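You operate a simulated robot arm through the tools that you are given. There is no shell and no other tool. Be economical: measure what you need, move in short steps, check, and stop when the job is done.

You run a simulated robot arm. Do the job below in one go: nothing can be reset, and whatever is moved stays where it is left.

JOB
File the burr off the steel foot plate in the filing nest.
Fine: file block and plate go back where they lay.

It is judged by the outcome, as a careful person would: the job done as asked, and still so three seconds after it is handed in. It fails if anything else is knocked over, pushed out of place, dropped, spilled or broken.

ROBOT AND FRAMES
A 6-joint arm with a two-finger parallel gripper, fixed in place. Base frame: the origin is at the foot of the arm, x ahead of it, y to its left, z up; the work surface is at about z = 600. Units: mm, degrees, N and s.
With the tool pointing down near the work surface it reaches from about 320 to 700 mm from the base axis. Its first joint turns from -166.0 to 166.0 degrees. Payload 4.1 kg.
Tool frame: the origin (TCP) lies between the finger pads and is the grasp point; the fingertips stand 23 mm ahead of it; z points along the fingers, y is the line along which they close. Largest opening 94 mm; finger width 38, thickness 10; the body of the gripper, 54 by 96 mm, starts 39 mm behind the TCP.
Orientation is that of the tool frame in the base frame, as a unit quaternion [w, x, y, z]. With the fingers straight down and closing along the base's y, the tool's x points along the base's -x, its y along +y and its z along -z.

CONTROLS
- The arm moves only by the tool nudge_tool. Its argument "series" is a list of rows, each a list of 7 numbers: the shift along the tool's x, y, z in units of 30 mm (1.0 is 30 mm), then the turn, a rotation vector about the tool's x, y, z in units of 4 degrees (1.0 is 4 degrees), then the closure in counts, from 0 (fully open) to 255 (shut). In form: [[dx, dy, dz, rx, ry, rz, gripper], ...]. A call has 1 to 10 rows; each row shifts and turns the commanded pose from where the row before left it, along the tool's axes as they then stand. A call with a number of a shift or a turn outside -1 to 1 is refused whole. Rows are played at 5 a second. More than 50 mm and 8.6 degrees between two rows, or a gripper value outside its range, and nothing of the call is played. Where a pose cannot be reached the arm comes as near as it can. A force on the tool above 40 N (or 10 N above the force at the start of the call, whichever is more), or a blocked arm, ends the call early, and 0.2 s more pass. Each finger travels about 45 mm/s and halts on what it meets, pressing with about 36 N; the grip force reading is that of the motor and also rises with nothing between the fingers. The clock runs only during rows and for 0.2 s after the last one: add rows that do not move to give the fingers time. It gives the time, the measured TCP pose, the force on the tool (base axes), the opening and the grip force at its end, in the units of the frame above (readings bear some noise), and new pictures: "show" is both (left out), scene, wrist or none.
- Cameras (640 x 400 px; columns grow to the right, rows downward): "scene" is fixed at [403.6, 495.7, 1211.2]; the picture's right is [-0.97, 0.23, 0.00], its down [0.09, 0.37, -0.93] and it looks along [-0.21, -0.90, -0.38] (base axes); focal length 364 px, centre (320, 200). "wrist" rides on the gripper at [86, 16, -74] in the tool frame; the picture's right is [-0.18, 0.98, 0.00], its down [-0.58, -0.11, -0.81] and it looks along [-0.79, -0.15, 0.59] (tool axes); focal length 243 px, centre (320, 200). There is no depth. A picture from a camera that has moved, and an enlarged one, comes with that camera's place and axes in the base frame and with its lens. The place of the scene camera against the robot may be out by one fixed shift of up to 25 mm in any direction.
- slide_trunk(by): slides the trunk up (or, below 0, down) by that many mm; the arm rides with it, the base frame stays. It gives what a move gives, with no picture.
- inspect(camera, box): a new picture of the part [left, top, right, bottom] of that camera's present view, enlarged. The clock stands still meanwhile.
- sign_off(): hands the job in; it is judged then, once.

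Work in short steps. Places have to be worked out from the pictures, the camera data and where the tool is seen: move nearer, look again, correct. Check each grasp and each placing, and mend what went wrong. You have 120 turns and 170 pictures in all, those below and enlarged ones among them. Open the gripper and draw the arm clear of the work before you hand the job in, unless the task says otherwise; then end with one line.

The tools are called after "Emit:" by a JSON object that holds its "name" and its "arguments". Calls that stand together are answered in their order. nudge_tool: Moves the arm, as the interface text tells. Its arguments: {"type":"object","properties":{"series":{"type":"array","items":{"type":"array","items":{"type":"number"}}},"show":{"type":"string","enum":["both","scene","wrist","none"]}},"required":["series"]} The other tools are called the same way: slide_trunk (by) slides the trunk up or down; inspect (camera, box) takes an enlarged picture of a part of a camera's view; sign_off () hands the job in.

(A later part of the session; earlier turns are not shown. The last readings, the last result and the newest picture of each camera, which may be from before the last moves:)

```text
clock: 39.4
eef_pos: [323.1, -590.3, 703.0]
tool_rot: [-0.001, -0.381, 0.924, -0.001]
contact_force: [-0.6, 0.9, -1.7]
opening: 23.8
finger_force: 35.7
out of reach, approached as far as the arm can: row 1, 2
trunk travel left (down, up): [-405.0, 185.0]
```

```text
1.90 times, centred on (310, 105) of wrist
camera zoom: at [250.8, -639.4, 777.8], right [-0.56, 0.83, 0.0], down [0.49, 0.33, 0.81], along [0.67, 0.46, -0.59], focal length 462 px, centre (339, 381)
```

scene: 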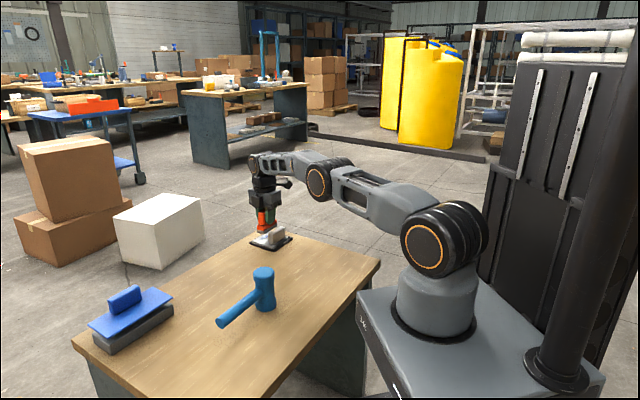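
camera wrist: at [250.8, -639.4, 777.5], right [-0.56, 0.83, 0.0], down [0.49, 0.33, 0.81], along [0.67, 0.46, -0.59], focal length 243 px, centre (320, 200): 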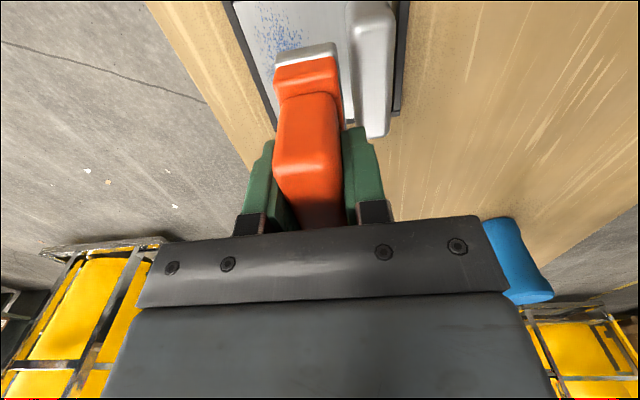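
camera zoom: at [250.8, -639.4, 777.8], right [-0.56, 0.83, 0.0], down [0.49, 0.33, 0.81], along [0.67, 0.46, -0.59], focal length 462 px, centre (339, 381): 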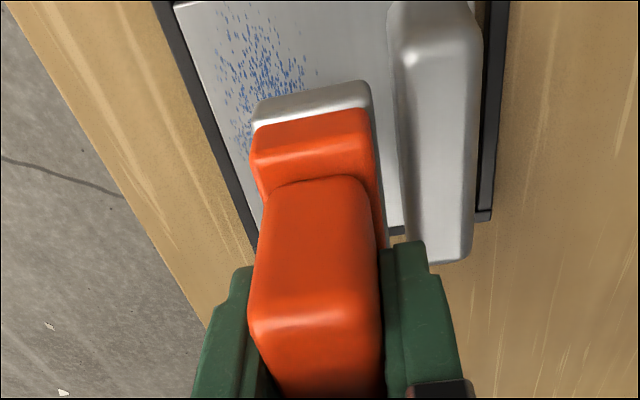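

The vertical tool tops out at about r 676 mm, and the burr centre is at r of about 693. I'll put the file block back home and re-grip it with the tool tilted in the grip's plane. That lets the block lie flat at the burr while the wrist stays closer in. First I'll raise and carry it home.

Emit:
{"name": "nudge_tool", "arguments": {"series": [[0, 0, -0.9, 0, 0, 0, 255], [0, 0, -0.9, 0, 0, 0, 255], [0, 0, -0.9, 0, 0, 0, 255], [-0.85, 0.06, 0, 0, 0, 0, 255], [-0.85, 0.06, 0, 0, 0, 0, 255], [-0.85, 0.06, 0, 0, 0, 0, 255], [-0.85, 0.06, 0, 0, 0, 0, 255], [-0.85, 0.06, 0, 0, 0, 0, 255], [-0.85, 0.06, 0, 0, 0, 0, 255], [-0.85, 0.06, 0, 0, 0, 0, 255]], "show": "none"}}

Emit:
{"name": "nudge_tool", "arguments": {"series": [[0, 0, 0, 0, 0, 1, 255], [0, 0, 0, 0, 0, 1, 255], [0, 0, 0, 0, 0, 1, 255], [0, 0, 0, 0, 0, 1, 255], [0, 0, 0, 0, 0, 1, 255], [0, 0, 0, 0, 0, 1, 255], [0, 0, 0, 0, 0, 1, 255], [0, 0, 0, 0, 0, 1, 255], [0, 0, 0, 0, 0, 1, 255], [0, 0, 0, 0, 0, 1, 255]], "show": "none"}}

Emit:
{"name": "nudge_tool", "arguments": {"series": [[0, 0, 0, 0, 0, 1, 255], [0, 0, 0, 0, 0, 1, 255], [0, 0, 0, 0, 0, 1, 255], [0, 0, 0, 0, 0, 1, 255], [0, 0, 0, 0, 0, 1, 255], [0, 0, 0, 0, 0, 1, 255], [0, 0, 0, 0, 0, 1, 255], [0, 0, 0, 0, 0, 1, 255], [0, 0, 0, 0, 0, 1, 255], [0, 0, 0, 0, 0, 1, 255]], "show": "none"}}

Emit:
{"name": "nudge_tool", "arguments": {"series": [[0, 0, 0, 0, 0, 1, 255], [0, 0, 0, 0, 0, 1, 255], [0, 0, 0, 0, 0, 0.5, 255], [0, 0, 0, 0, 0, 0, 255]], "show": "scene"}}

```text
clock: 41.6
eef_pos: [470.2, -503.9, 782.9]
tool_rot: [0.0, -0.383, 0.924, 0.001]
contact_force: [0.0, 0.1, -1.3]
opening: 23.5
finger_force: 35.8
out of reach, approached as far as the arm can: row 3, 4, 5, 6, 7, 8, 9, 10
trunk travel left (down, up): [-405.0, 185.0]
```

```text
clock: 43.8
eef_pos: [468.9, -507.4, 784.5]
tool_rot: [0.0, -0.042, 0.999, 0.0]
contact_force: [0.7, 0.6, -1.9]
opening: 23.7
finger_force: 35.9
trunk travel left (down, up): [-405.0, 185.0]
```

```text
clock: 46.0
eef_pos: [468.8, -505.8, 783.6]
tool_rot: [-0.001, 0.301, 0.954, 0.0]
contact_force: [-0.6, -0.5, -1.0]
opening: 23.7
finger_force: 36.3
trunk travel left (down, up): [-405.0, 185.0]
```

```text
clock: 47.0
eef_pos: [470.6, -506.1, 784.2]
tool_rot: [0.0, 0.383, 0.924, 0.0]
contact_force: [-0.2, 0.7, -0.8]
opening: 23.5
finger_force: 36.1
trunk travel left (down, up): [-405.0, 185.0]
```

scene: 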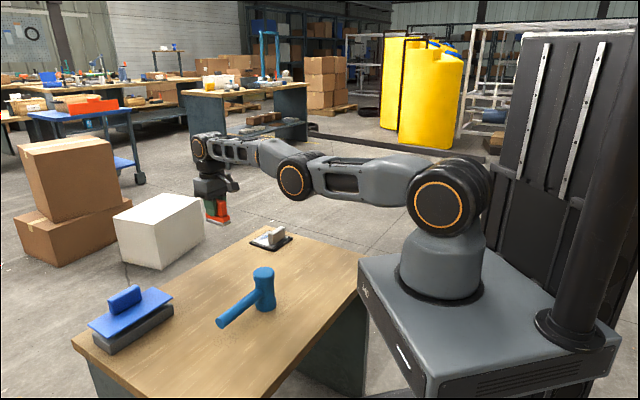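

That move was flagged out of reach and overshot: the TCP is at (470,-506,784), so commanded and actual poses had diverged. I'll bring it back toward home in small steps and watch how it responds.

Emit:
{"name": "nudge_tool", "arguments": {"series": [[0.65, 0.16, 0, 0, 0, 0, 255], [0.65, 0.16, 0, 0, 0, 0, 255], [0.65, 0.17, 0, 0, 0, 0, 255], [0, 0, 0, 0, 0, 0, 255]], "show": "none"}}

```text
clock: 48.0
eef_pos: [471.1, -504.0, 782.6]
tool_rot: [-0.001, 0.383, 0.924, 0.001]
contact_force: [0.5, 0.5, -0.9]
opening: 23.6
finger_force: 36.0
out of reach, approached as far as the arm can: row 1, 2, 3
trunk travel left (down, up): [-405.0, 185.0]
```

The arm didn't respond to the inward move; its elbow looks nearly straight. I'll try small inward steps combined with a slight descent.

Emit:
{"name": "nudge_tool", "arguments": {"series": [[0.1, 0, 0, 0, 0, 0, 255], [0.1, 0, 0, 0, 0, 0, 255], [0.1, 0, 0.1, 0, 0, 0, 255], [0.1, 0, 0.2, 0, 0, 0, 255], [0.1, 0, 0.3, 0, 0, 0, 255], [0, 0, 0, 0, 0, 0, 255]], "show": "scene"}}

```text
clock: 49.4
eef_pos: [469.0, -505.0, 766.0]
tool_rot: [0.0, 0.382, 0.924, 0.001]
contact_force: [-1.3, 0.0, -0.6]
opening: 23.6
finger_force: 35.9
out of reach, approached as far as the arm can: row 1, 2, 3, 5
trunk travel left (down, up): [-405.0, 185.0]
```

scene: 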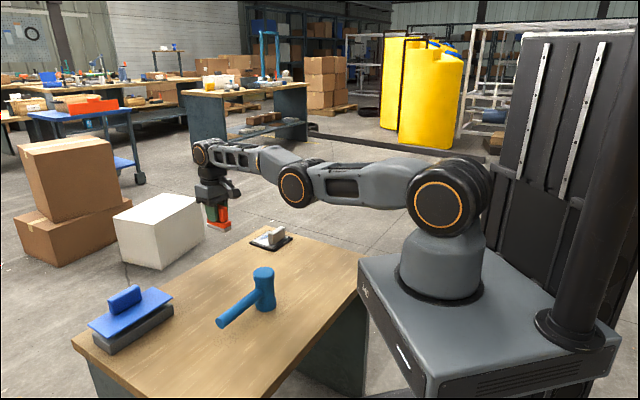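

The arm seems stuck at the straight-elbow singularity, so its radius stays fixed. I'll raise it and give a larger inward command, well above everything on the bench, to get the elbow to bend.

Emit:
{"name": "nudge_tool", "arguments": {"series": [[0, 0, -0.9, 0, 0, 0, 255], [0.4, 0, -0.9, 0, 0, 0, 255], [0.6, 0, -0.5, 0, 0, 0, 255], [0.8, 0, 0, 0, 0, 0, 255], [0.8, 0, 0, 0, 0, 0, 255], [0, 0, 0, 0, 0, 0, 255], [0, 0, 0, 0, 0, 0, 255]], "show": "scene"}}

```text
clock: 51.0
eef_pos: [465.6, -506.7, 835.5]
tool_rot: [-0.001, 0.383, 0.924, 0.0]
contact_force: [-0.1, -0.1, -1.4]
opening: 24.0
finger_force: 36.5
out of reach, approached as far as the arm can: row 2, 3, 4, 5
trunk travel left (down, up): [-405.0, 185.0]
```

scene: 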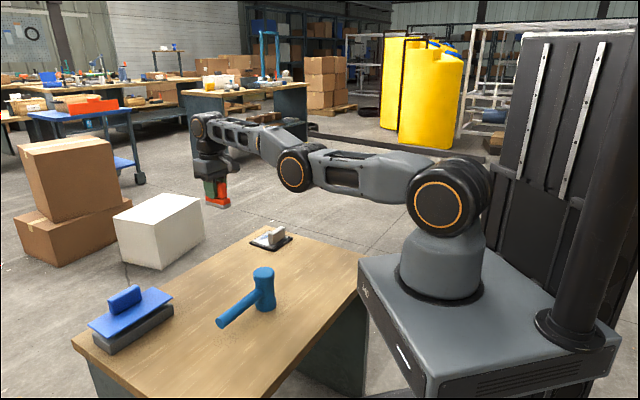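

The upper arm looks horizontal, at its lower limit, with the elbow flipped under. Descending should swing the forearm back below it; then inward moves should work. The table under here is clear, so I'll descend in steps.

Emit:
{"name": "nudge_tool", "arguments": {"series": [[0, 0, 0.8, 0, 0, 0, 255], [0, 0, 0.8, 0, 0, 0, 255], [0, 0, 0.8, 0, 0, 0, 255], [0, 0, 0.8, 0, 0, 0, 255], [0, 0, 0.8, 0, 0, 0, 255], [0.1, 0, 0.4, 0, 0, 0, 255], [0.3, 0, 0, 0, 0, 0, 255], [0.3, 0, 0, 0, 0, 0, 255], [0, 0, 0, 0, 0, 0, 255]], "show": "scene"}}

```text
clock: 53.0
eef_pos: [459.7, -504.1, 701.8]
tool_rot: [-0.001, 0.383, 0.924, 0.001]
contact_force: [0.0, -0.8, -1.4]
opening: 23.8
finger_force: 35.7
out of reach, approached as far as the arm can: row 7, 8
trunk travel left (down, up): [-405.0, 185.0]
```

scene: 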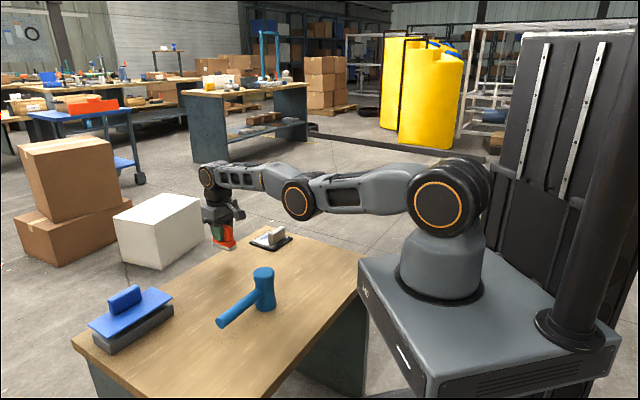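

Only radial motion is refused. I'll look closely at the arm posture before the next attempt.

Emit:
{"name": "inspect", "arguments": {"camera": "scene", "box": [180, 120, 520, 320]}}

```text
1.88 times, centred on (350, 220) of scene
camera zoom: at [403.6, 495.7, 1211.2], right [-0.97, 0.23, 0.0], down [0.09, 0.37, -0.93], along [-0.21, -0.9, -0.38], focal length 686 px, centre (264, 162)
```

zoom: 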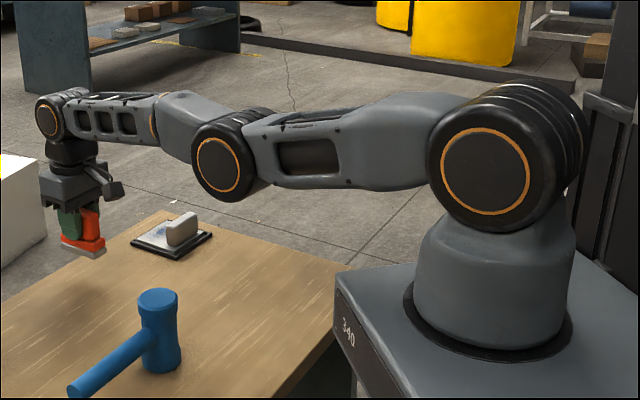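

The elbow sits about 30 mm below the shoulder–wrist line, so it has flipped under and sits at its bend limit. I'll raise, pull outward to straighten, then descend so it bends the right way, and then come inward.

Emit:
{"name": "nudge_tool", "arguments": {"series": [[0, 0, -0.9, 0, 0, 0, 255], [0, 0, -0.9, 0, 0, 0, 255], [0, 0, -0.9, 0, 0, 0, 255], [-0.5, 0, 0, 0, 0, 0, 255], [-0.5, 0, 0, 0, 0, 0, 255], [0, 0, 0.8, 0, 0, 0, 255], [0, 0, 0.8, 0, 0, 0, 255], [0, 0, 0.8, 0, 0, 0, 255], [0.5, 0, 0, 0, 0, 0, 255], [0.5, 0, 0, 0, 0, 0, 255]], "show": "none"}}

Emit:
{"name": "nudge_tool", "arguments": {"series": [[0.3, 0, 0, 0, 0, 0, 255], [0.3, 0, 0, 0, 0, 0, 255], [0.3, 0, 0, 0, 0, 0, 255], [0, 0, 0, 0, 0, 0, 255]], "show": "scene"}}

```text
clock: 55.2
eef_pos: [440.5, -482.4, 712.8]
tool_rot: [0.0, 0.383, 0.924, 0.0]
contact_force: [0.1, 1.0, -1.5]
opening: 23.6
finger_force: 35.5
out of reach, approached as far as the arm can: row 1, 4, 5, 8
trunk travel left (down, up): [-405.0, 185.0]
```

```text
clock: 56.2
eef_pos: [422.3, -464.4, 713.0]
tool_rot: [0.0, 0.383, 0.924, 0.0]
contact_force: [-1.6, -0.3, -1.2]
opening: 23.8
finger_force: 35.9
trunk travel left (down, up): [-405.0, 185.0]
```

scene: 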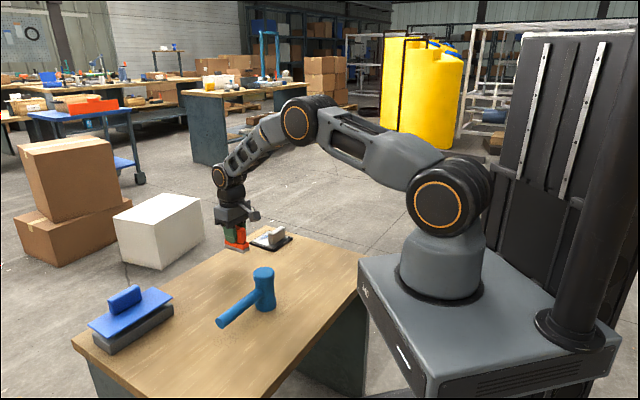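

The elbow is back up and the arm responds normally. I'll raise and return the trunk to its starting height.

Emit:
{"name": "nudge_tool", "arguments": {"series": [[0, 0, -0.9, 0, 0, 0, 255], [0, 0, -0.9, 0, 0, 0, 255], [0, 0, -0.9, 0, 0, 0, 255], [0, 0, 0, 0, 0, 0, 255]], "show": "none"}}

Emit:
{"name": "slide_trunk", "arguments": {"by": -80}}

```text
clock: 57.2
eef_pos: [420.4, -466.1, 792.4]
tool_rot: [0.001, 0.383, 0.924, 0.001]
contact_force: [-0.7, -0.3, -1.6]
opening: 23.6
finger_force: 36.2
trunk travel left (down, up): [-405.0, 185.0]
```

```text
clock: 58.3
eef_pos: [421.0, -465.7, 713.0]
tool_rot: [0.0, 0.383, 0.924, 0.0]
contact_force: [-0.6, 0.6, -1.5]
opening: 23.8
finger_force: 36.6
trunk travel left (down, up): [-325.0, 265.0]
```

The TCP is at (421,-466,713). I'll move to file home (439.5,-454.2) and lower to just above the table.

Emit:
{"name": "nudge_tool", "arguments": {"series": [[-0.085, 0.357, 0, 0, 0, 0, 255], [-0.085, 0.357, 0, 0, 0, 0, 255], [0, 0, 0.7, 0, 0, 0, 255], [0, 0, 0.7, 0, 0, 0, 255], [0, 0, 0.45, 0, 0, 0, 255], [0, 0, 0, 0, 0, 0, 255]], "show": "none"}}

```text
clock: 59.7
eef_pos: [439.9, -453.1, 659.0]
tool_rot: [-0.001, 0.383, 0.924, 0.0]
contact_force: [0.2, 0.7, -1.2]
opening: 23.7
finger_force: 35.9
trunk travel left (down, up): [-325.0, 265.0]
```

I'll lower the last 7 mm onto the table and release.

Emit:
{"name": "nudge_tool", "arguments": {"series": [[0, -0.02, 0.12, 0, 0, 0, 255], [0, 0, 0.08, 0, 0, 0, 255], [0, 0, 0.04, 0, 0, 0, 255], [0, 0, 0, 0, 0, 0, 255]], "show": "none"}}

Emit:
{"name": "inspect", "arguments": {"camera": "scene", "box": [200, 220, 280, 290]}}

```text
clock: 60.7
eef_pos: [439.8, -454.9, 653.0]
tool_rot: [0.001, 0.383, 0.924, 0.0]
contact_force: [0.6, 1.9, 9.6]
opening: 23.6
finger_force: 36.2
trunk travel left (down, up): [-325.0, 265.0]
```

```text
5.71 times, centred on (240, 255) of scene
camera zoom: at [403.6, 495.7, 1211.2], right [-0.97, 0.23, 0.0], down [0.09, 0.37, -0.93], along [-0.21, -0.9, -0.38], focal length 2081 px, centre (777, -114)
```

zoom: 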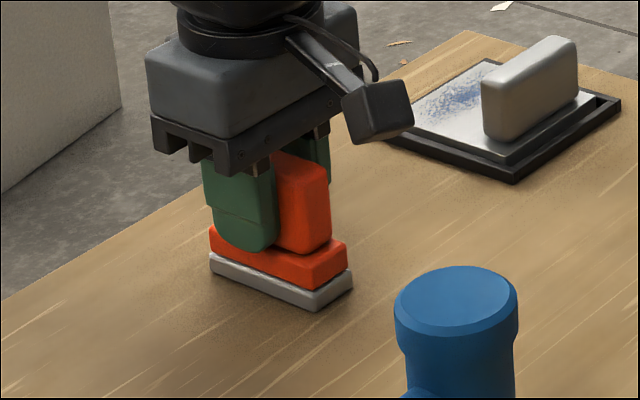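

The block rests at home with 9.6 N contact, matching its original place in the picture. I'll open, rise 4 mm, tilt -10° about tool y with the wrist inward, and re-grip.

Emit:
{"name": "nudge_tool", "arguments": {"series": [[0, 0, -0.02, 0, 0, 0, 200], [0, 0, 0, 0, 0, 0, 140], [0, 0, 0, 0, 0, 0, 80], [0, 0, 0, 0, 0, 0, 80], [0, 0, -0.1, 0, 0, 0, 80], [0, 0, 0, 0, -0.8, 0, 80], [0, 0, 0, 0, -0.8, 0, 80], [0, 0, 0, 0, -0.9, 0, 80], [0, 0, 0, 0, 0, 0, 80]], "show": "both"}}

Emit:
{"name": "inspect", "arguments": {"camera": "scene", "box": [200, 220, 280, 290]}}

```text
clock: 62.7
eef_pos: [439.2, -454.3, 654.1]
tool_rot: [0.081, 0.381, 0.92, -0.033]
contact_force: [-0.8, 0.1, -1.3]
opening: 64.7
finger_force: 0.0
trunk travel left (down, up): [-325.0, 265.0]
camera wrist: at [382.0, -372.9, 713.0], right [0.82, 0.57, 0.03], down [0.23, -0.38, 0.9], along [0.52, -0.73, -0.44], focal length 243 px, centre (320, 200)
```

scene: 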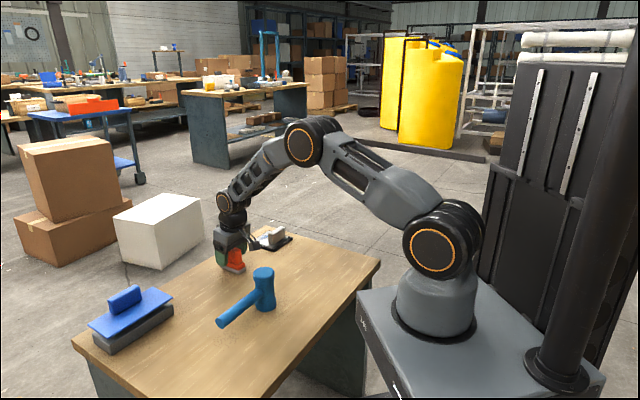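
wrist: 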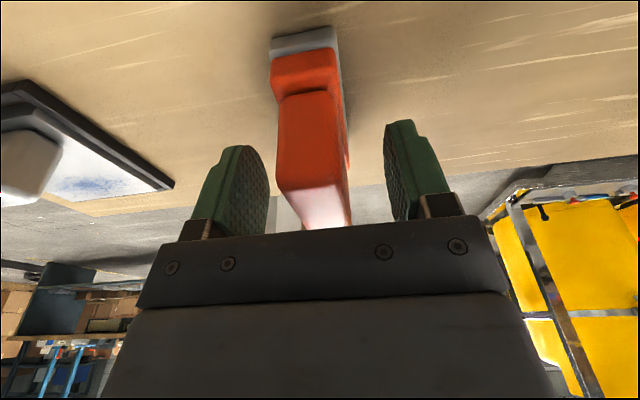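

```text
5.71 times, centred on (240, 255) of scene
camera zoom: at [403.6, 495.7, 1211.2], right [-0.97, 0.23, 0.0], down [0.09, 0.37, -0.93], along [-0.21, -0.9, -0.38], focal length 2081 px, centre (777, -114)
```

zoom: 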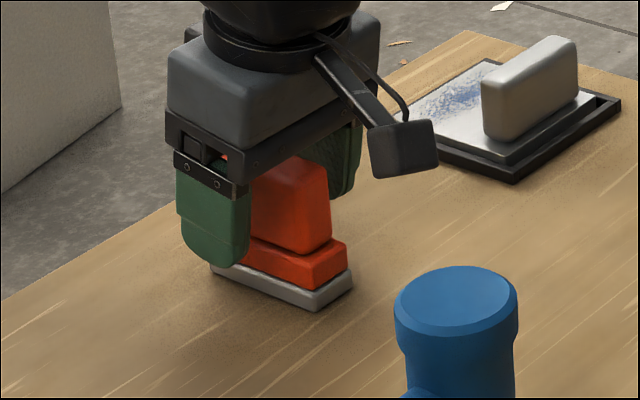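

The tilt is right: the tool z axis is (0.12,-0.12,-0.98), fingers pointing outward. I'll close on the grip again.

Emit:
{"name": "nudge_tool", "arguments": {"series": [[0, 0, 0, 0, 0, 0, 150], [0, 0, 0, 0, 0, 0, 180], [0, 0, 0, 0, 0, 0, 190], [0, 0, 0, 0, 0, 0, 200], [0, 0, 0, 0, 0, 0, 220], [0, 0, 0, 0, 0, 0, 255], [0, 0, 0, 0, 0, 0, 255], [0, 0, 0, 0, 0, 0, 255]], "show": "none"}}

```text
clock: 64.5
eef_pos: [439.5, -454.4, 654.2]
tool_rot: [0.08, 0.382, 0.92, -0.033]
contact_force: [0.5, 0.1, 0.7]
opening: 23.4
finger_force: 36.0
trunk travel left (down, up): [-325.0, 265.0]
```

The block is gripped at 23.4 mm; the tilted home TCP is (439.4,-454.4,654.3). I'll lift 80 mm and carry it to above the burr, with the TCP near (332,-614).

Emit:
{"name": "nudge_tool", "arguments": {"series": [[-0.155, 0, -0.876, 0, 0, 0, 255], [-0.155, 0, -0.876, 0, 0, 0, 255], [-0.155, 0, -0.876, 0, 0, 0, 255], [-0.171, -0.898, 0.03, 0, 0, 0, 255], [-0.171, -0.898, 0.03, 0, 0, 0, 255], [-0.171, -0.898, 0.03, 0, 0, 0, 255], [-0.171, -0.898, 0.03, 0, 0, 0, 255], [-0.171, -0.898, 0.03, 0, 0, 0, 255], [-0.171, -0.898, 0.03, 0, 0, 0, 255], [-0.171, -0.898, 0.03, 0, 0, 0, 255]], "show": "both"}}

Emit:
{"name": "inspect", "arguments": {"camera": "scene", "box": [220, 190, 320, 260]}}

```text
clock: 66.7
eef_pos: [330.7, -615.1, 734.4]
tool_rot: [0.081, 0.381, 0.92, -0.033]
contact_force: [0.0, -0.4, 0.2]
opening: 23.8
finger_force: 36.1
trunk travel left (down, up): [-325.0, 265.0]
camera wrist: at [272.1, -532.8, 794.5], right [0.82, 0.57, 0.03], down [0.23, -0.38, 0.9], along [0.52, -0.73, -0.44], focal length 243 px, centre (320, 200)
```

scene: 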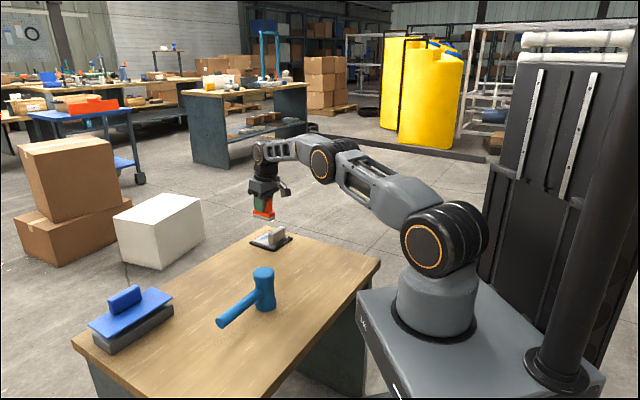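
wrist: 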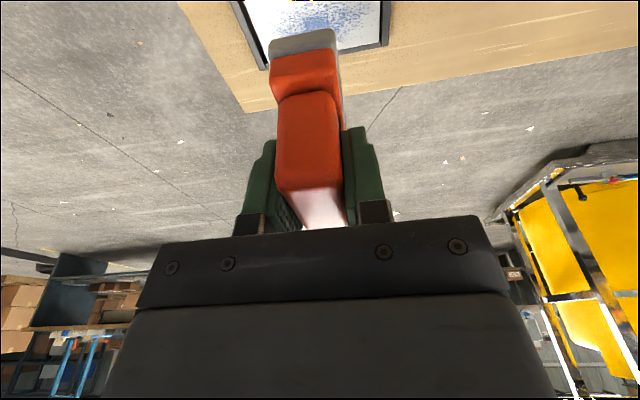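

```text
5.71 times, centred on (270, 225) of scene
camera zoom: at [403.6, 495.7, 1211.2], right [-0.97, 0.23, 0.0], down [0.09, 0.37, -0.93], along [-0.21, -0.9, -0.38], focal length 2081 px, centre (606, 57)
```

zoom: 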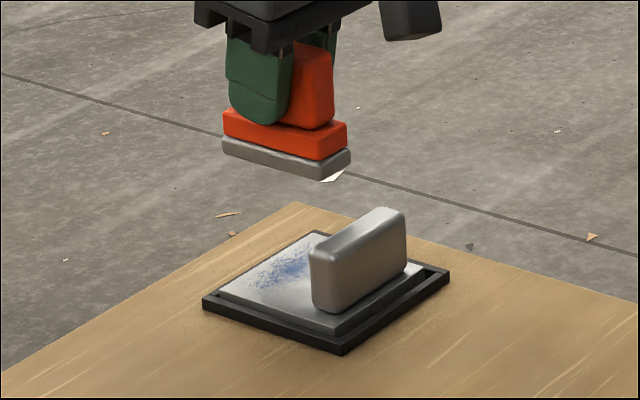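

It is over the burr with no reach warning. I'll lower to just above handle height and check clearance to the handle.

Emit:
{"name": "nudge_tool", "arguments": {"series": [[0.06, 0, 0.34, 0, 0, 0, 255], [0.06, 0, 0.34, 0, 0, 0, 255], [0, 0, 0, 0, 0, 0, 255]], "show": "none"}}

Emit:
{"name": "inspect", "arguments": {"camera": "wrist", "box": [210, 0, 410, 120]}}

Emit:
{"name": "inspect", "arguments": {"camera": "scene", "box": [230, 200, 310, 250]}}

```text
clock: 67.5
eef_pos: [331.8, -612.7, 715.0]
tool_rot: [0.081, 0.38, 0.921, -0.032]
contact_force: [0.0, 0.5, -0.7]
opening: 23.6
finger_force: 36.4
trunk travel left (down, up): [-325.0, 265.0]
```

```text
3.20 times, centred on (310, 60) of wrist
camera zoom: at [273.5, -531.8, 774.1], right [0.82, 0.57, 0.03], down [0.23, -0.38, 0.9], along [0.52, -0.73, -0.45], focal length 776 px, centre (352, 648)
```

zoom: 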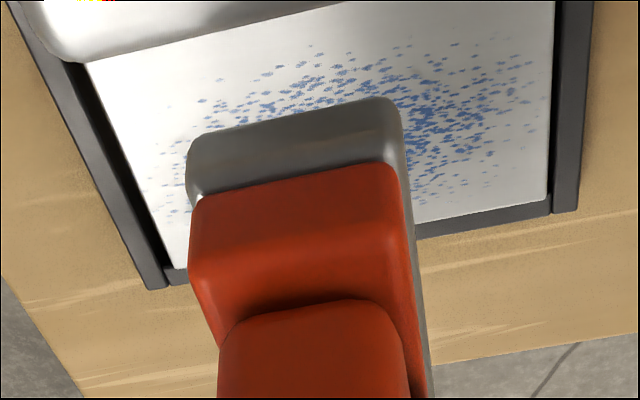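

```text
8.00 times, centred on (270, 225) of scene
camera zoom: at [403.6, 495.7, 1211.2], right [-0.97, 0.23, 0.0], down [0.09, 0.37, -0.93], along [-0.21, -0.9, -0.38], focal length 2914 px, centre (720, 0)
```

zoom: 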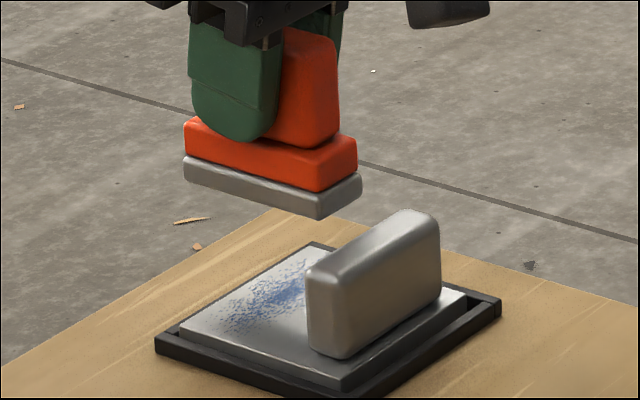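

The file's inner end clears the handle by about 6 mm and the block spans the whole speckled band. I'll lower it to just above the plate.

Emit:
{"name": "nudge_tool", "arguments": {"series": [[0.1, 0, 0.55, 0, 0, 0, 255], [0.1, 0, 0.55, 0, 0, 0, 255], [0.06, 0, 0.35, 0, 0, 0, 255], [0.02, 0, 0.1, 0, 0, 0, 255], [0, 0, 0, 0, 0, 0, 255]], "show": "none"}}

Emit:
{"name": "inspect", "arguments": {"camera": "scene", "box": [230, 200, 310, 250]}}

```text
clock: 68.7
eef_pos: [331.1, -612.9, 665.7]
tool_rot: [0.081, 0.381, 0.92, -0.033]
contact_force: [-0.5, -0.6, -1.1]
opening: 23.9
finger_force: 36.0
trunk travel left (down, up): [-325.0, 265.0]
```

```text
8.00 times, centred on (270, 225) of scene
camera zoom: at [403.6, 495.7, 1211.2], right [-0.97, 0.23, 0.0], down [0.09, 0.37, -0.93], along [-0.21, -0.9, -0.38], focal length 2914 px, centre (720, 0)
```

zoom: 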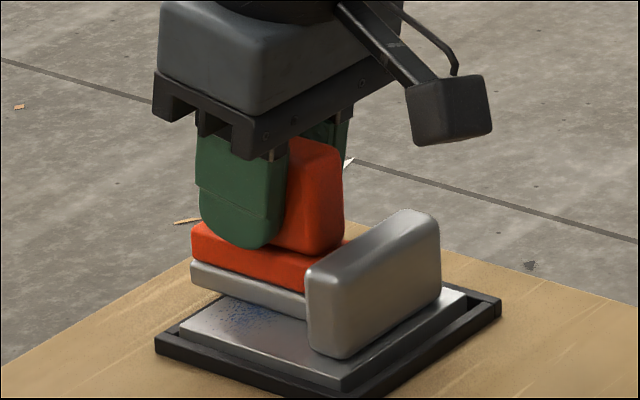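

Not touching yet. I'll lower in fine steps until contact shows in the force.

Emit:
{"name": "nudge_tool", "arguments": {"series": [[0.006, 0, 0.033, 0, 0, 0, 255], [0, 0, 0, 0, 0, 0, 255]], "show": "none"}}

Emit:
{"name": "nudge_tool", "arguments": {"series": [[0.006, 0, 0.033, 0, 0, 0, 255], [0, 0, 0, 0, 0, 0, 255]], "show": "none"}}

```text
clock: 69.3
eef_pos: [330.8, -612.5, 665.2]
tool_rot: [0.081, 0.382, 0.92, -0.034]
contact_force: [1.0, -2.6, 6.1]
opening: 23.6
finger_force: 36.2
trunk travel left (down, up): [-325.0, 265.0]
```

```text
clock: 69.9
eef_pos: [331.6, -614.3, 666.5]
tool_rot: [0.082, 0.381, 0.92, -0.034]
contact_force: [-0.9, -0.2, 15.0]
opening: 23.7
finger_force: 36.0
trunk travel left (down, up): [-325.0, 265.0]
```

Contact is steady at about 15 N. I'll ease off half a millimetre and make the first strokes along the plate.

Emit:
{"name": "nudge_tool", "arguments": {"series": [[-0.003, 0.4, -0.016, 0, 0, 0, 255], [0, 0.4, 0, 0, 0, 0, 255], [0, -0.4, 0, 0, 0, 0, 255], [0, -0.4, 0, 0, 0, 0, 255], [0, -0.4, 0, 0, 0, 0, 255], [0, -0.4, 0, 0, 0, 0, 255], [0, 0.4, 0, 0, 0, 0, 255], [0, 0.4, 0, 0, 0, 0, 255], [0, 0.4, 0, 0, 0, 0, 255], [0, 0.4, 0, 0, 0, 0, 255]], "show": "none"}}

Emit:
{"name": "inspect", "arguments": {"camera": "scene", "box": [230, 200, 310, 250]}}

Emit:
{"name": "inspect", "arguments": {"camera": "wrist", "box": [150, 0, 410, 160]}}

```text
clock: 72.1
eef_pos: [346.6, -596.5, 665.6]
tool_rot: [0.082, 0.382, 0.92, -0.035]
contact_force: [-2.5, -3.8, 21.6]
opening: 24.0
finger_force: 35.8
trunk travel left (down, up): [-325.0, 265.0]
```

```text
8.00 times, centred on (270, 225) of scene
camera zoom: at [403.6, 495.7, 1211.2], right [-0.97, 0.23, 0.0], down [0.09, 0.37, -0.93], along [-0.21, -0.9, -0.38], focal length 2914 px, centre (720, 0)
```

zoom: 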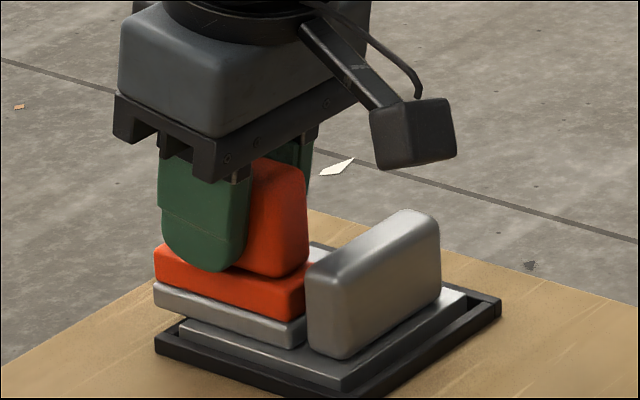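

```text
2.46 times, centred on (280, 80) of wrist
camera zoom: at [290.1, -515.3, 724.3], right [0.82, 0.57, 0.03], down [0.23, -0.38, 0.9], along [0.52, -0.73, -0.44], focal length 597 px, centre (418, 495)
```

zoom: 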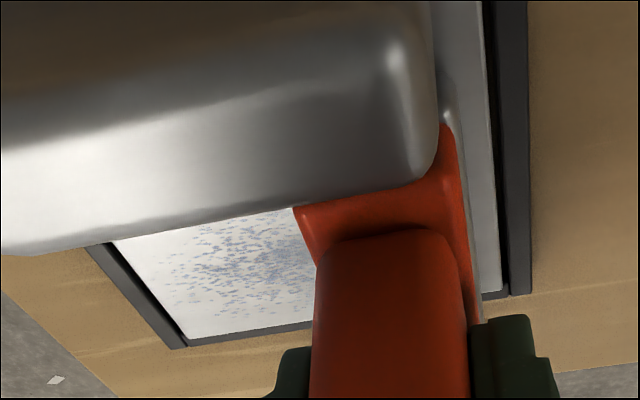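

The burr is visibly fading and the plate stays put. I'll keep stroking with slightly less pressure.

Emit:
{"name": "nudge_tool", "arguments": {"series": [[-0.002, -0.4, -0.012, 0, 0, 0, 255], [0, -0.4, 0, 0, 0, 0, 255], [0, -0.4, 0, 0, 0, 0, 255], [0, -0.4, 0, 0, 0, 0, 255], [0, 0.4, 0, 0, 0, 0, 255], [0, 0.4, 0, 0, 0, 0, 255], [0, 0.4, 0, 0, 0, 0, 255], [0, 0.4, 0, 0, 0, 0, 255], [0, -0.4, 0, 0, 0, 0, 255], [0, -0.4, 0, 0, 0, 0, 255]], "show": "none"}}

Emit:
{"name": "nudge_tool", "arguments": {"series": [[0, -0.4, 0, 0, 0, 0, 255], [0, -0.4, 0, 0, 0, 0, 255], [0, 0.4, 0, 0, 0, 0, 255], [0, 0.4, 0, 0, 0, 0, 255], [0, 0.4, 0, 0, 0, 0, 255], [0, 0.4, 0, 0, 0, 0, 255], [0, -0.4, 0, 0, 0, 0, 255], [0, -0.4, 0, 0, 0, 0, 255], [0, -0.4, 0, 0, 0, 0, 255], [0, -0.4, 0, 0, 0, 0, 255]], "show": "none"}}

Emit:
{"name": "inspect", "arguments": {"camera": "wrist", "box": [200, 0, 460, 160]}}

Emit:
{"name": "inspect", "arguments": {"camera": "scene", "box": [230, 200, 310, 250]}}

```text
clock: 74.3
eef_pos: [332.8, -613.2, 665.6]
tool_rot: [0.081, 0.381, 0.921, -0.034]
contact_force: [1.3, -0.2, 6.9]
opening: 23.8
finger_force: 36.2
trunk travel left (down, up): [-325.0, 265.0]
```

```text
clock: 76.5
eef_pos: [314.9, -629.5, 666.2]
tool_rot: [0.082, 0.381, 0.92, -0.035]
contact_force: [5.4, 0.1, 13.5]
opening: 23.5
finger_force: 36.1
trunk travel left (down, up): [-325.0, 265.0]
```

```text
2.46 times, centred on (330, 80) of wrist
camera zoom: at [257.6, -547.6, 724.5], right [0.82, 0.57, 0.03], down [0.23, -0.38, 0.9], along [0.52, -0.73, -0.44], focal length 597 px, centre (295, 495)
```

zoom: 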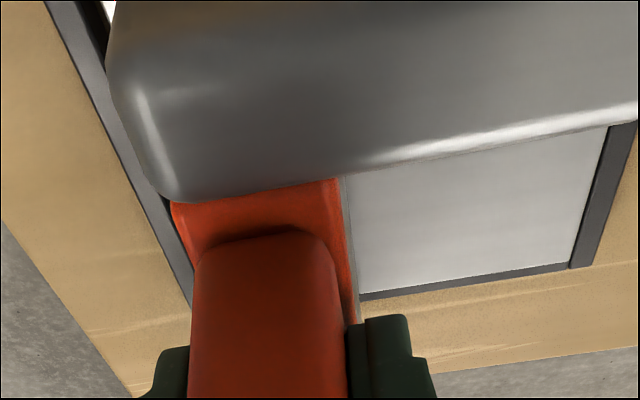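

```text
8.00 times, centred on (270, 225) of scene
camera zoom: at [403.6, 495.7, 1211.2], right [-0.97, 0.23, 0.0], down [0.09, 0.37, -0.93], along [-0.21, -0.9, -0.38], focal length 2914 px, centre (720, 0)
```

zoom: 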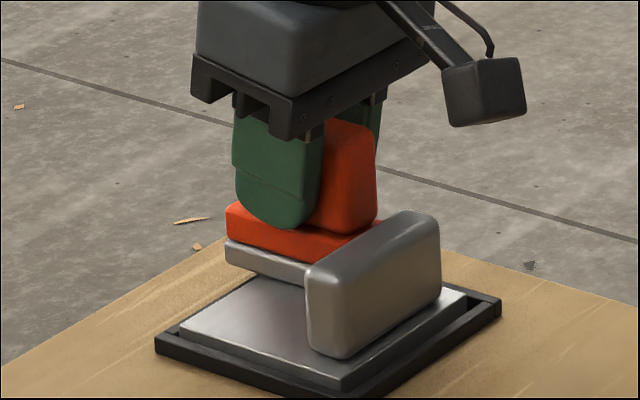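

The exposed plate is clean. I'll do one more pass for good measure, then lift straight up from the middle.

Emit:
{"name": "nudge_tool", "arguments": {"series": [[0, 0.4, 0, 0, 0, 0, 255], [0, 0.4, 0, 0, 0, 0, 255], [0, 0.4, 0, 0, 0, 0, 255], [0, 0.4, 0, 0, 0, 0, 255], [0, -0.4, 0, 0, 0, 0, 255], [0, -0.4, 0, 0, 0, 0, 255], [0, -0.4, 0, 0, 0, 0, 255], [0, -0.4, 0, 0, 0, 0, 255], [0, 0.4, 0, 0, 0, 0, 255], [0, 0.4, 0, 0, 0, 0, 255]], "show": "none"}}

Emit:
{"name": "nudge_tool", "arguments": {"series": [[-0.06, 0, -0.33, 0, 0, 0, 255], [-0.11, 0, -0.62, 0, 0, 0, 255], [-0.14, 0, -0.8, 0, 0, 0, 255], [-0.1, 0, -0.6, 0, 0, 0, 255], [0, 0, 0, 0, 0, 0, 255]], "show": "none"}}

Emit:
{"name": "inspect", "arguments": {"camera": "scene", "box": [230, 200, 310, 250]}}

Emit:
{"name": "inspect", "arguments": {"camera": "wrist", "box": [200, 0, 460, 160]}}

```text
clock: 78.7
eef_pos: [333.3, -610.6, 666.6]
tool_rot: [0.081, 0.381, 0.92, -0.035]
contact_force: [-2.4, -2.4, 14.1]
opening: 23.5
finger_force: 35.5
out of reach, approached as far as the arm can: row 2, 3, 4, 6, 7, 8
trunk travel left (down, up): [-325.0, 265.0]
```

```text
clock: 79.9
eef_pos: [331.4, -610.1, 735.9]
tool_rot: [0.079, 0.382, 0.92, -0.034]
contact_force: [-0.2, -0.4, -1.3]
opening: 23.7
finger_force: 35.8
trunk travel left (down, up): [-325.0, 265.0]
```

```text
8.00 times, centred on (270, 225) of scene
camera zoom: at [403.6, 495.7, 1211.2], right [-0.97, 0.23, 0.0], down [0.09, 0.37, -0.93], along [-0.21, -0.9, -0.38], focal length 2914 px, centre (720, 0)
```

zoom: 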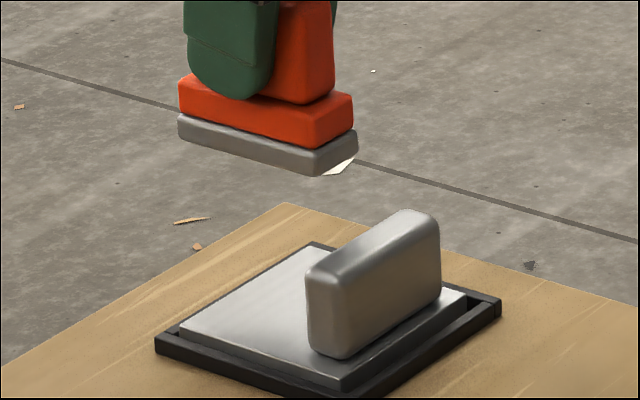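

```text
2.46 times, centred on (330, 80) of wrist
camera zoom: at [274.2, -528.8, 794.6], right [0.82, 0.57, 0.03], down [0.23, -0.38, 0.89], along [0.52, -0.73, -0.45], focal length 597 px, centre (295, 495)
```

zoom: 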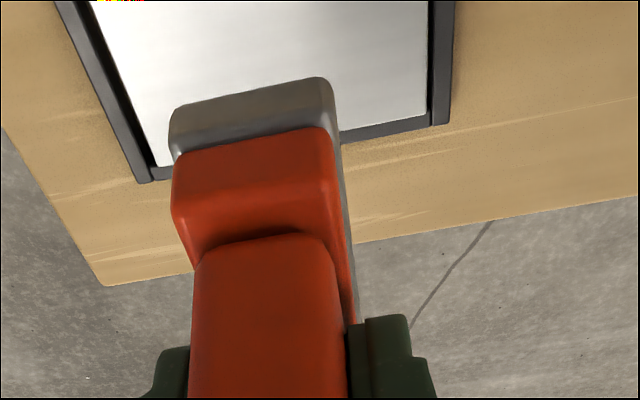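

The plate is clean. I'll carry the file block back above its home.

Emit:
{"name": "nudge_tool", "arguments": {"series": [[0.158, 0.888, -0.028, 0, 0, 0, 255], [0.158, 0.888, -0.028, 0, 0, 0, 255], [0.158, 0.888, -0.028, 0, 0, 0, 255], [0.158, 0.888, -0.028, 0, 0, 0, 255], [0.158, 0.888, -0.028, 0, 0, 0, 255], [0.158, 0.888, -0.028, 0, 0, 0, 255], [0.158, 0.888, -0.028, 0, 0, 0, 255], [0, 0, 0, 0, 0, 0, 255]], "show": "scene"}}

```text
clock: 81.7
eef_pos: [441.9, -458.0, 738.0]
tool_rot: [0.081, 0.381, 0.92, -0.033]
contact_force: [-0.3, -0.5, -1.6]
opening: 23.9
finger_force: 36.0
trunk travel left (down, up): [-325.0, 265.0]
```

scene: 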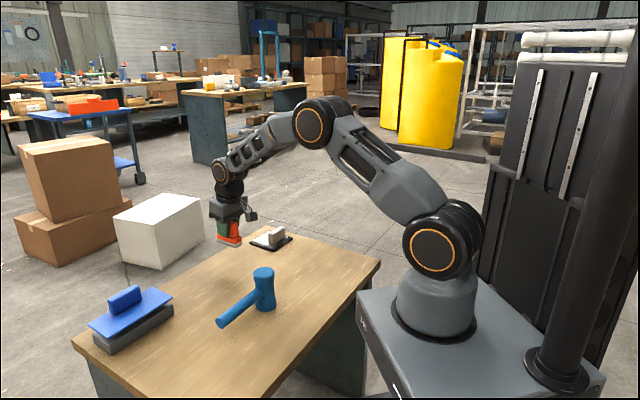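

I'll correct by 4 mm and lower to about z 658.

Emit:
{"name": "nudge_tool", "arguments": {"series": [[0.2, 0.026, 0.8, 0, 0, 0, 255], [0.2, 0, 0.8, 0, 0, 0, 255], [0.144, 0, 0.7, 0, 0, 0, 255], [0.06, 0, 0.3, 0, 0, 0, 255], [0, 0, 0, 0, 0, 0, 255]], "show": "none"}}

Emit:
{"name": "inspect", "arguments": {"camera": "scene", "box": [200, 220, 280, 290]}}

```text
clock: 82.9
eef_pos: [439.2, -452.8, 658.1]
tool_rot: [0.081, 0.381, 0.92, -0.033]
contact_force: [-0.2, -0.2, -0.3]
opening: 23.7
finger_force: 35.8
trunk travel left (down, up): [-325.0, 265.0]
```

```text
5.71 times, centred on (240, 255) of scene
camera zoom: at [403.6, 495.7, 1211.2], right [-0.97, 0.23, 0.0], down [0.09, 0.37, -0.93], along [-0.21, -0.9, -0.38], focal length 2081 px, centre (777, -114)
```

zoom: 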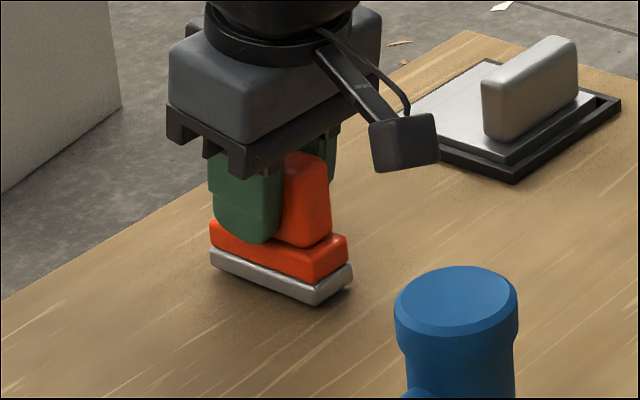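

It aligns with its original footprint in the picture. I'll lower the last 4 mm and watch the force.

Emit:
{"name": "nudge_tool", "arguments": {"series": [[0, -0.02, 0.07, 0, 0, 0, 255], [0.003, 0, 0.06, 0, 0, 0, 255], [0, 0, 0, 0, 0, 0, 255]], "show": "none"}}

```text
clock: 83.7
eef_pos: [437.5, -454.5, 654.1]
tool_rot: [0.082, 0.381, 0.92, -0.034]
contact_force: [-1.9, -0.7, 3.3]
opening: 23.7
finger_force: 35.7
trunk travel left (down, up): [-325.0, 265.0]
```

Light contact at 3 N. I'll release and check the block's place.

Emit:
{"name": "nudge_tool", "arguments": {"series": [[0, 0, 0, 0, 0, 0, 200], [0, 0, 0, 0, 0, 0, 140], [0, 0, 0, 0, 0, 0, 80], [0, 0, 0, 0, 0, 0, 40], [0, 0, 0, 0, 0, 0, 40]], "show": "none"}}

Emit:
{"name": "nudge_tool", "arguments": {"series": [[-0.15, 0, -0.85, 0, 0, 0, 40], [-0.15, 0, -0.85, 0, 0, 0, 40], [-0.15, 0, -0.85, 0, 0, 0, 40], [0, 0, -0.5, 0, 0.8, 0, 40], [0, 0, 0, 0, 0.8, 0, 40], [0, 0, 0, 0, 0.9, 0, 40], [0, 0, 0, 0, 0, 0, 40]], "show": "none"}}

Emit:
{"name": "inspect", "arguments": {"camera": "scene", "box": [210, 220, 300, 290]}}

```text
clock: 84.9
eef_pos: [438.1, -454.6, 652.8]
tool_rot: [0.081, 0.381, 0.921, -0.034]
contact_force: [0.0, -0.7, -0.6]
opening: 79.2
finger_force: 0.2
trunk travel left (down, up): [-325.0, 265.0]
```

```text
clock: 86.5
eef_pos: [433.4, -452.7, 745.1]
tool_rot: [0.0, 0.382, 0.924, 0.001]
contact_force: [-0.4, 1.0, 0.5]
opening: 78.8
finger_force: 0.1
trunk travel left (down, up): [-325.0, 265.0]
```

```text
5.71 times, centred on (255, 255) of scene
camera zoom: at [403.6, 495.7, 1211.2], right [-0.97, 0.23, 0.0], down [0.09, 0.37, -0.93], along [-0.21, -0.9, -0.38], focal length 2081 px, centre (691, -114)
```

zoom: 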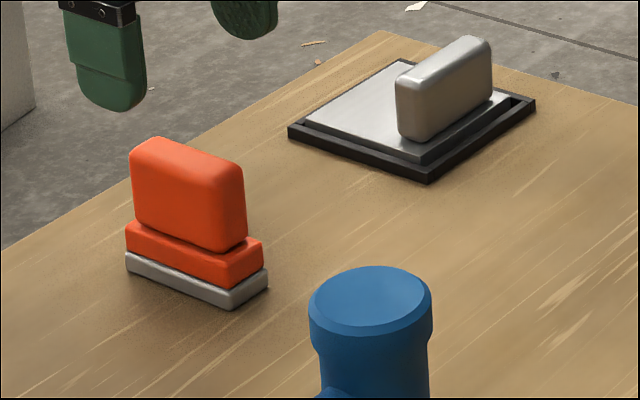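

The file block is back within about 1 mm of its original place. I'll turn to yaw +45° and go back to the plate handle.

Emit:
{"name": "nudge_tool", "arguments": {"series": [[0, 0, 0, 0, 0, -1, 40], [0, 0, 0, 0, 0, -1, 40], [0, 0, 0, 0, 0, -1, 40], [0, 0, 0, 0, 0, -1, 40], [0, 0, 0, 0, 0, -1, 40], [0, 0, 0, 0, 0, -1, 40], [0, 0, 0, 0, 0, -1, 40], [0, 0, 0, 0, 0, -1, 40], [0, 0, 0, 0, 0, -1, 40], [0, 0, 0, 0, 0, -1, 40]], "show": "none"}}

Emit:
{"name": "nudge_tool", "arguments": {"series": [[0, 0, 0, 0, 0, -1, 40], [0, 0, 0, 0, 0, -1, 40], [0, 0, 0, 0, 0, -1, 40], [0, 0, 0, 0, 0, -1, 40], [0, 0, 0, 0, 0, -1, 40], [0, 0, 0, 0, 0, -1, 40], [0, 0, 0, 0, 0, -1, 40], [0, 0, 0, 0, 0, -1, 40], [0, 0, 0, 0, 0, -1, 40], [0, 0, 0, 0, 0, -1, 40]], "show": "none"}}

Emit:
{"name": "nudge_tool", "arguments": {"series": [[0, 0, 0, 0, 0, -1, 40], [0, 0, 0, 0, 0, -1, 40], [0, 0, 0, 0, 0, -0.5, 40], [0.88, 0.06, 0, 0, 0, 0, 40], [0.88, 0.06, 0, 0, 0, 0, 40], [0.88, 0.06, 0, 0, 0, 0, 40], [0.88, 0.06, 0, 0, 0, 0, 40], [0.88, 0.06, 0, 0, 0, 0, 40], [0.88, 0.06, 0, 0, 0, 0, 40], [0.88, 0.06, 0, 0, 0, 0, 40]], "show": "wrist"}}

```text
clock: 88.7
eef_pos: [435.7, -451.3, 745.5]
tool_rot: [0.0, 0.043, 0.999, 0.0]
contact_force: [-0.5, -0.6, 0.1]
opening: 79.4
finger_force: 0.2
trunk travel left (down, up): [-325.0, 265.0]
```

```text
clock: 90.9
eef_pos: [433.6, -452.3, 744.0]
tool_rot: [0.0, -0.302, 0.953, 0.0]
contact_force: [0.5, -1.1, 0.0]
opening: 79.0
finger_force: 0.1
trunk travel left (down, up): [-325.0, 265.0]
```

```text
clock: 93.1
eef_pos: [293.9, -573.5, 746.3]
tool_rot: [0.0, -0.382, 0.924, 0.001]
contact_force: [0.3, 0.9, -0.4]
opening: 79.0
finger_force: 0.1
trunk travel left (down, up): [-325.0, 265.0]
camera wrist: at [221.4, -622.0, 821.6], right [-0.56, 0.83, 0.0], down [0.49, 0.33, 0.81], along [0.67, 0.46, -0.59], focal length 243 px, centre (320, 200)
```

wrist: 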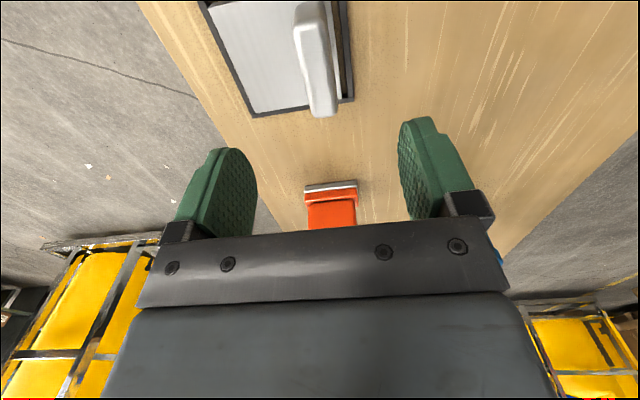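

I'll lower to z 690 and measure where the handle is now, since filing may have shifted the plate within the nest.

Emit:
{"name": "nudge_tool", "arguments": {"series": [[0, 0, 0.9, 0, 0, 0, 40], [0, 0, 0.95, 0, 0, 0, 40], [0, 0, 0, 0, 0, 0, 40]], "show": "none"}}

Emit:
{"name": "inspect", "arguments": {"camera": "wrist", "box": [180, 0, 420, 180]}}

```text
clock: 93.9
eef_pos: [297.0, -572.9, 692.0]
tool_rot: [0.0, -0.383, 0.924, 0.0]
contact_force: [-0.8, -0.4, 0.2]
opening: 79.4
finger_force: 0.0
trunk travel left (down, up): [-325.0, 265.0]
```

```text
2.22 times, centred on (300, 90) of wrist
camera zoom: at [225.5, -622.2, 766.0], right [-0.56, 0.83, 0.0], down [0.49, 0.33, 0.81], along [0.67, 0.46, -0.59], focal length 539 px, centre (364, 444)
```

zoom: 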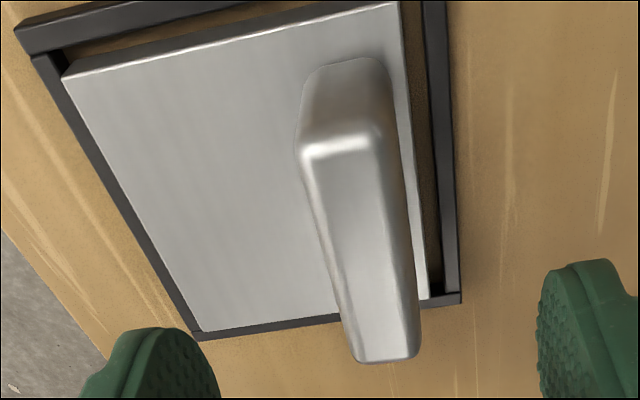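

The handle is at tool offset (+4.2,+1.0), so I'll shift by +4.7 and +1 mm to reproduce the original grasp, then descend to z 641.

Emit:
{"name": "nudge_tool", "arguments": {"series": [[0.157, 0.033, 0, 0, 0, 0, 40], [0, 0, 0.8, 0, 0, 0, 40], [0, 0, 0.6, 0, 0, 0, 40], [0, 0, 0.28, 0, 0, 0, 40], [0, 0, 0, 0, 0, 0, 40]], "show": "none"}}

Emit:
{"name": "inspect", "arguments": {"camera": "wrist", "box": [120, 20, 460, 240]}}

```text
clock: 95.1
eef_pos: [293.0, -574.3, 641.1]
tool_rot: [0.0, -0.383, 0.924, 0.0]
contact_force: [-0.5, -1.2, 0.5]
opening: 79.2
finger_force: 0.1
trunk travel left (down, up): [-325.0, 265.0]
```

```text
1.82 times, centred on (290, 130) of wrist
camera zoom: at [219.6, -624.1, 715.3], right [-0.56, 0.83, 0.0], down [0.49, 0.33, 0.81], along [0.67, 0.46, -0.59], focal length 441 px, centre (374, 327)
```

zoom: 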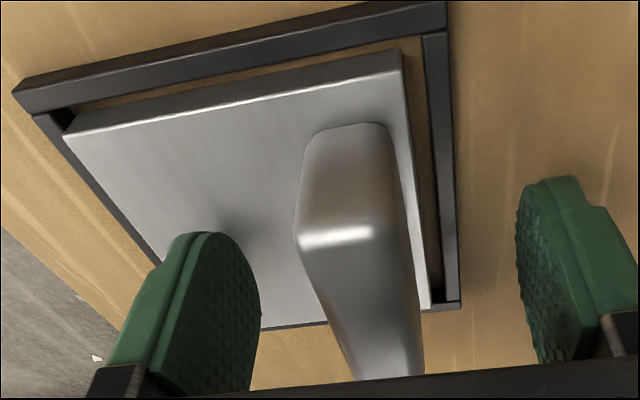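

The plate corner sits at (41.2,13.7) in the tool frame against (42.5,14.4) originally. I'll make a 1 mm correction, close and lift.

Emit:
{"name": "nudge_tool", "arguments": {"series": [[-0.043, -0.023, 0, 0, 0, 0, 120], [0, 0, 0, 0, 0, 0, 170], [0, 0, 0, 0, 0, 0, 190], [0, 0, 0, 0, 0, 0, 200], [0, 0, 0, 0, 0, 0, 210], [0, 0, 0, 0, 0, 0, 230], [0, 0, 0, 0, 0, 0, 255], [0, 0, 0, 0, 0, 0, 255]], "show": "none"}}

Emit:
{"name": "nudge_tool", "arguments": {"series": [[0, 0, -0.2, 0, 0, 0, 255], [0, 0, -0.4, 0, 0, 0, 255], [0, 0, -0.7, 0, 0, 0, 255], [0, 0, -0.7, 0, 0, 0, 255], [0, 0, 0, 0, 0, 0, 255]], "show": "wrist"}}

```text
clock: 96.9
eef_pos: [292.3, -574.3, 640.5]
tool_rot: [0.0, -0.383, 0.924, 0.0]
contact_force: [0.3, -0.1, -0.3]
opening: 21.8
finger_force: 36.4
trunk travel left (down, up): [-325.0, 265.0]
```

```text
clock: 98.1
eef_pos: [293.8, -575.3, 699.8]
tool_rot: [0.0, -0.383, 0.924, 0.001]
contact_force: [0.5, -0.3, -3.5]
opening: 22.1
finger_force: 36.2
trunk travel left (down, up): [-325.0, 265.0]
camera wrist: at [221.3, -625.4, 774.8], right [-0.56, 0.83, 0.0], down [0.49, 0.33, 0.81], along [0.67, 0.46, -0.59], focal length 243 px, centre (320, 200)
```

wrist: 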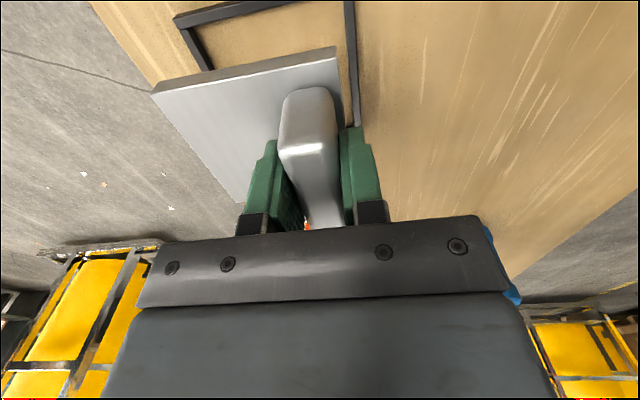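

The plate is lifted clean and the nest stayed put. I'll carry it back over its home, with the TCP near (136.5,-420.6).

Emit:
{"name": "nudge_tool", "arguments": {"series": [[0, 0.6, -0.2, 0, 0, 0, 255], [0.01, 0.9, 0, 0, 0, 0, 255], [0.01, 0.95, 0, 0, 0, 0, 255], [0.01, 0.95, 0, 0, 0, 0, 255], [0.01, 0.95, 0, 0, 0, 0, 255], [0.01, 0.95, 0, 0, 0, 0, 255], [0, 0.95, 0, 0, 0, 0, 255], [0, 0.8, 0, 0, 0, 0, 255], [0, 0.28, 0, 0, 0, 0, 255], [0, 0, 0, 0, 0, 0, 255]], "show": "none"}}

```text
clock: 100.3
eef_pos: [136.8, -421.7, 705.1]
tool_rot: [-0.001, -0.382, 0.924, 0.0]
contact_force: [-0.5, -0.1, -3.1]
opening: 22.0
finger_force: 36.1
trunk travel left (down, up): [-325.0, 265.0]
```

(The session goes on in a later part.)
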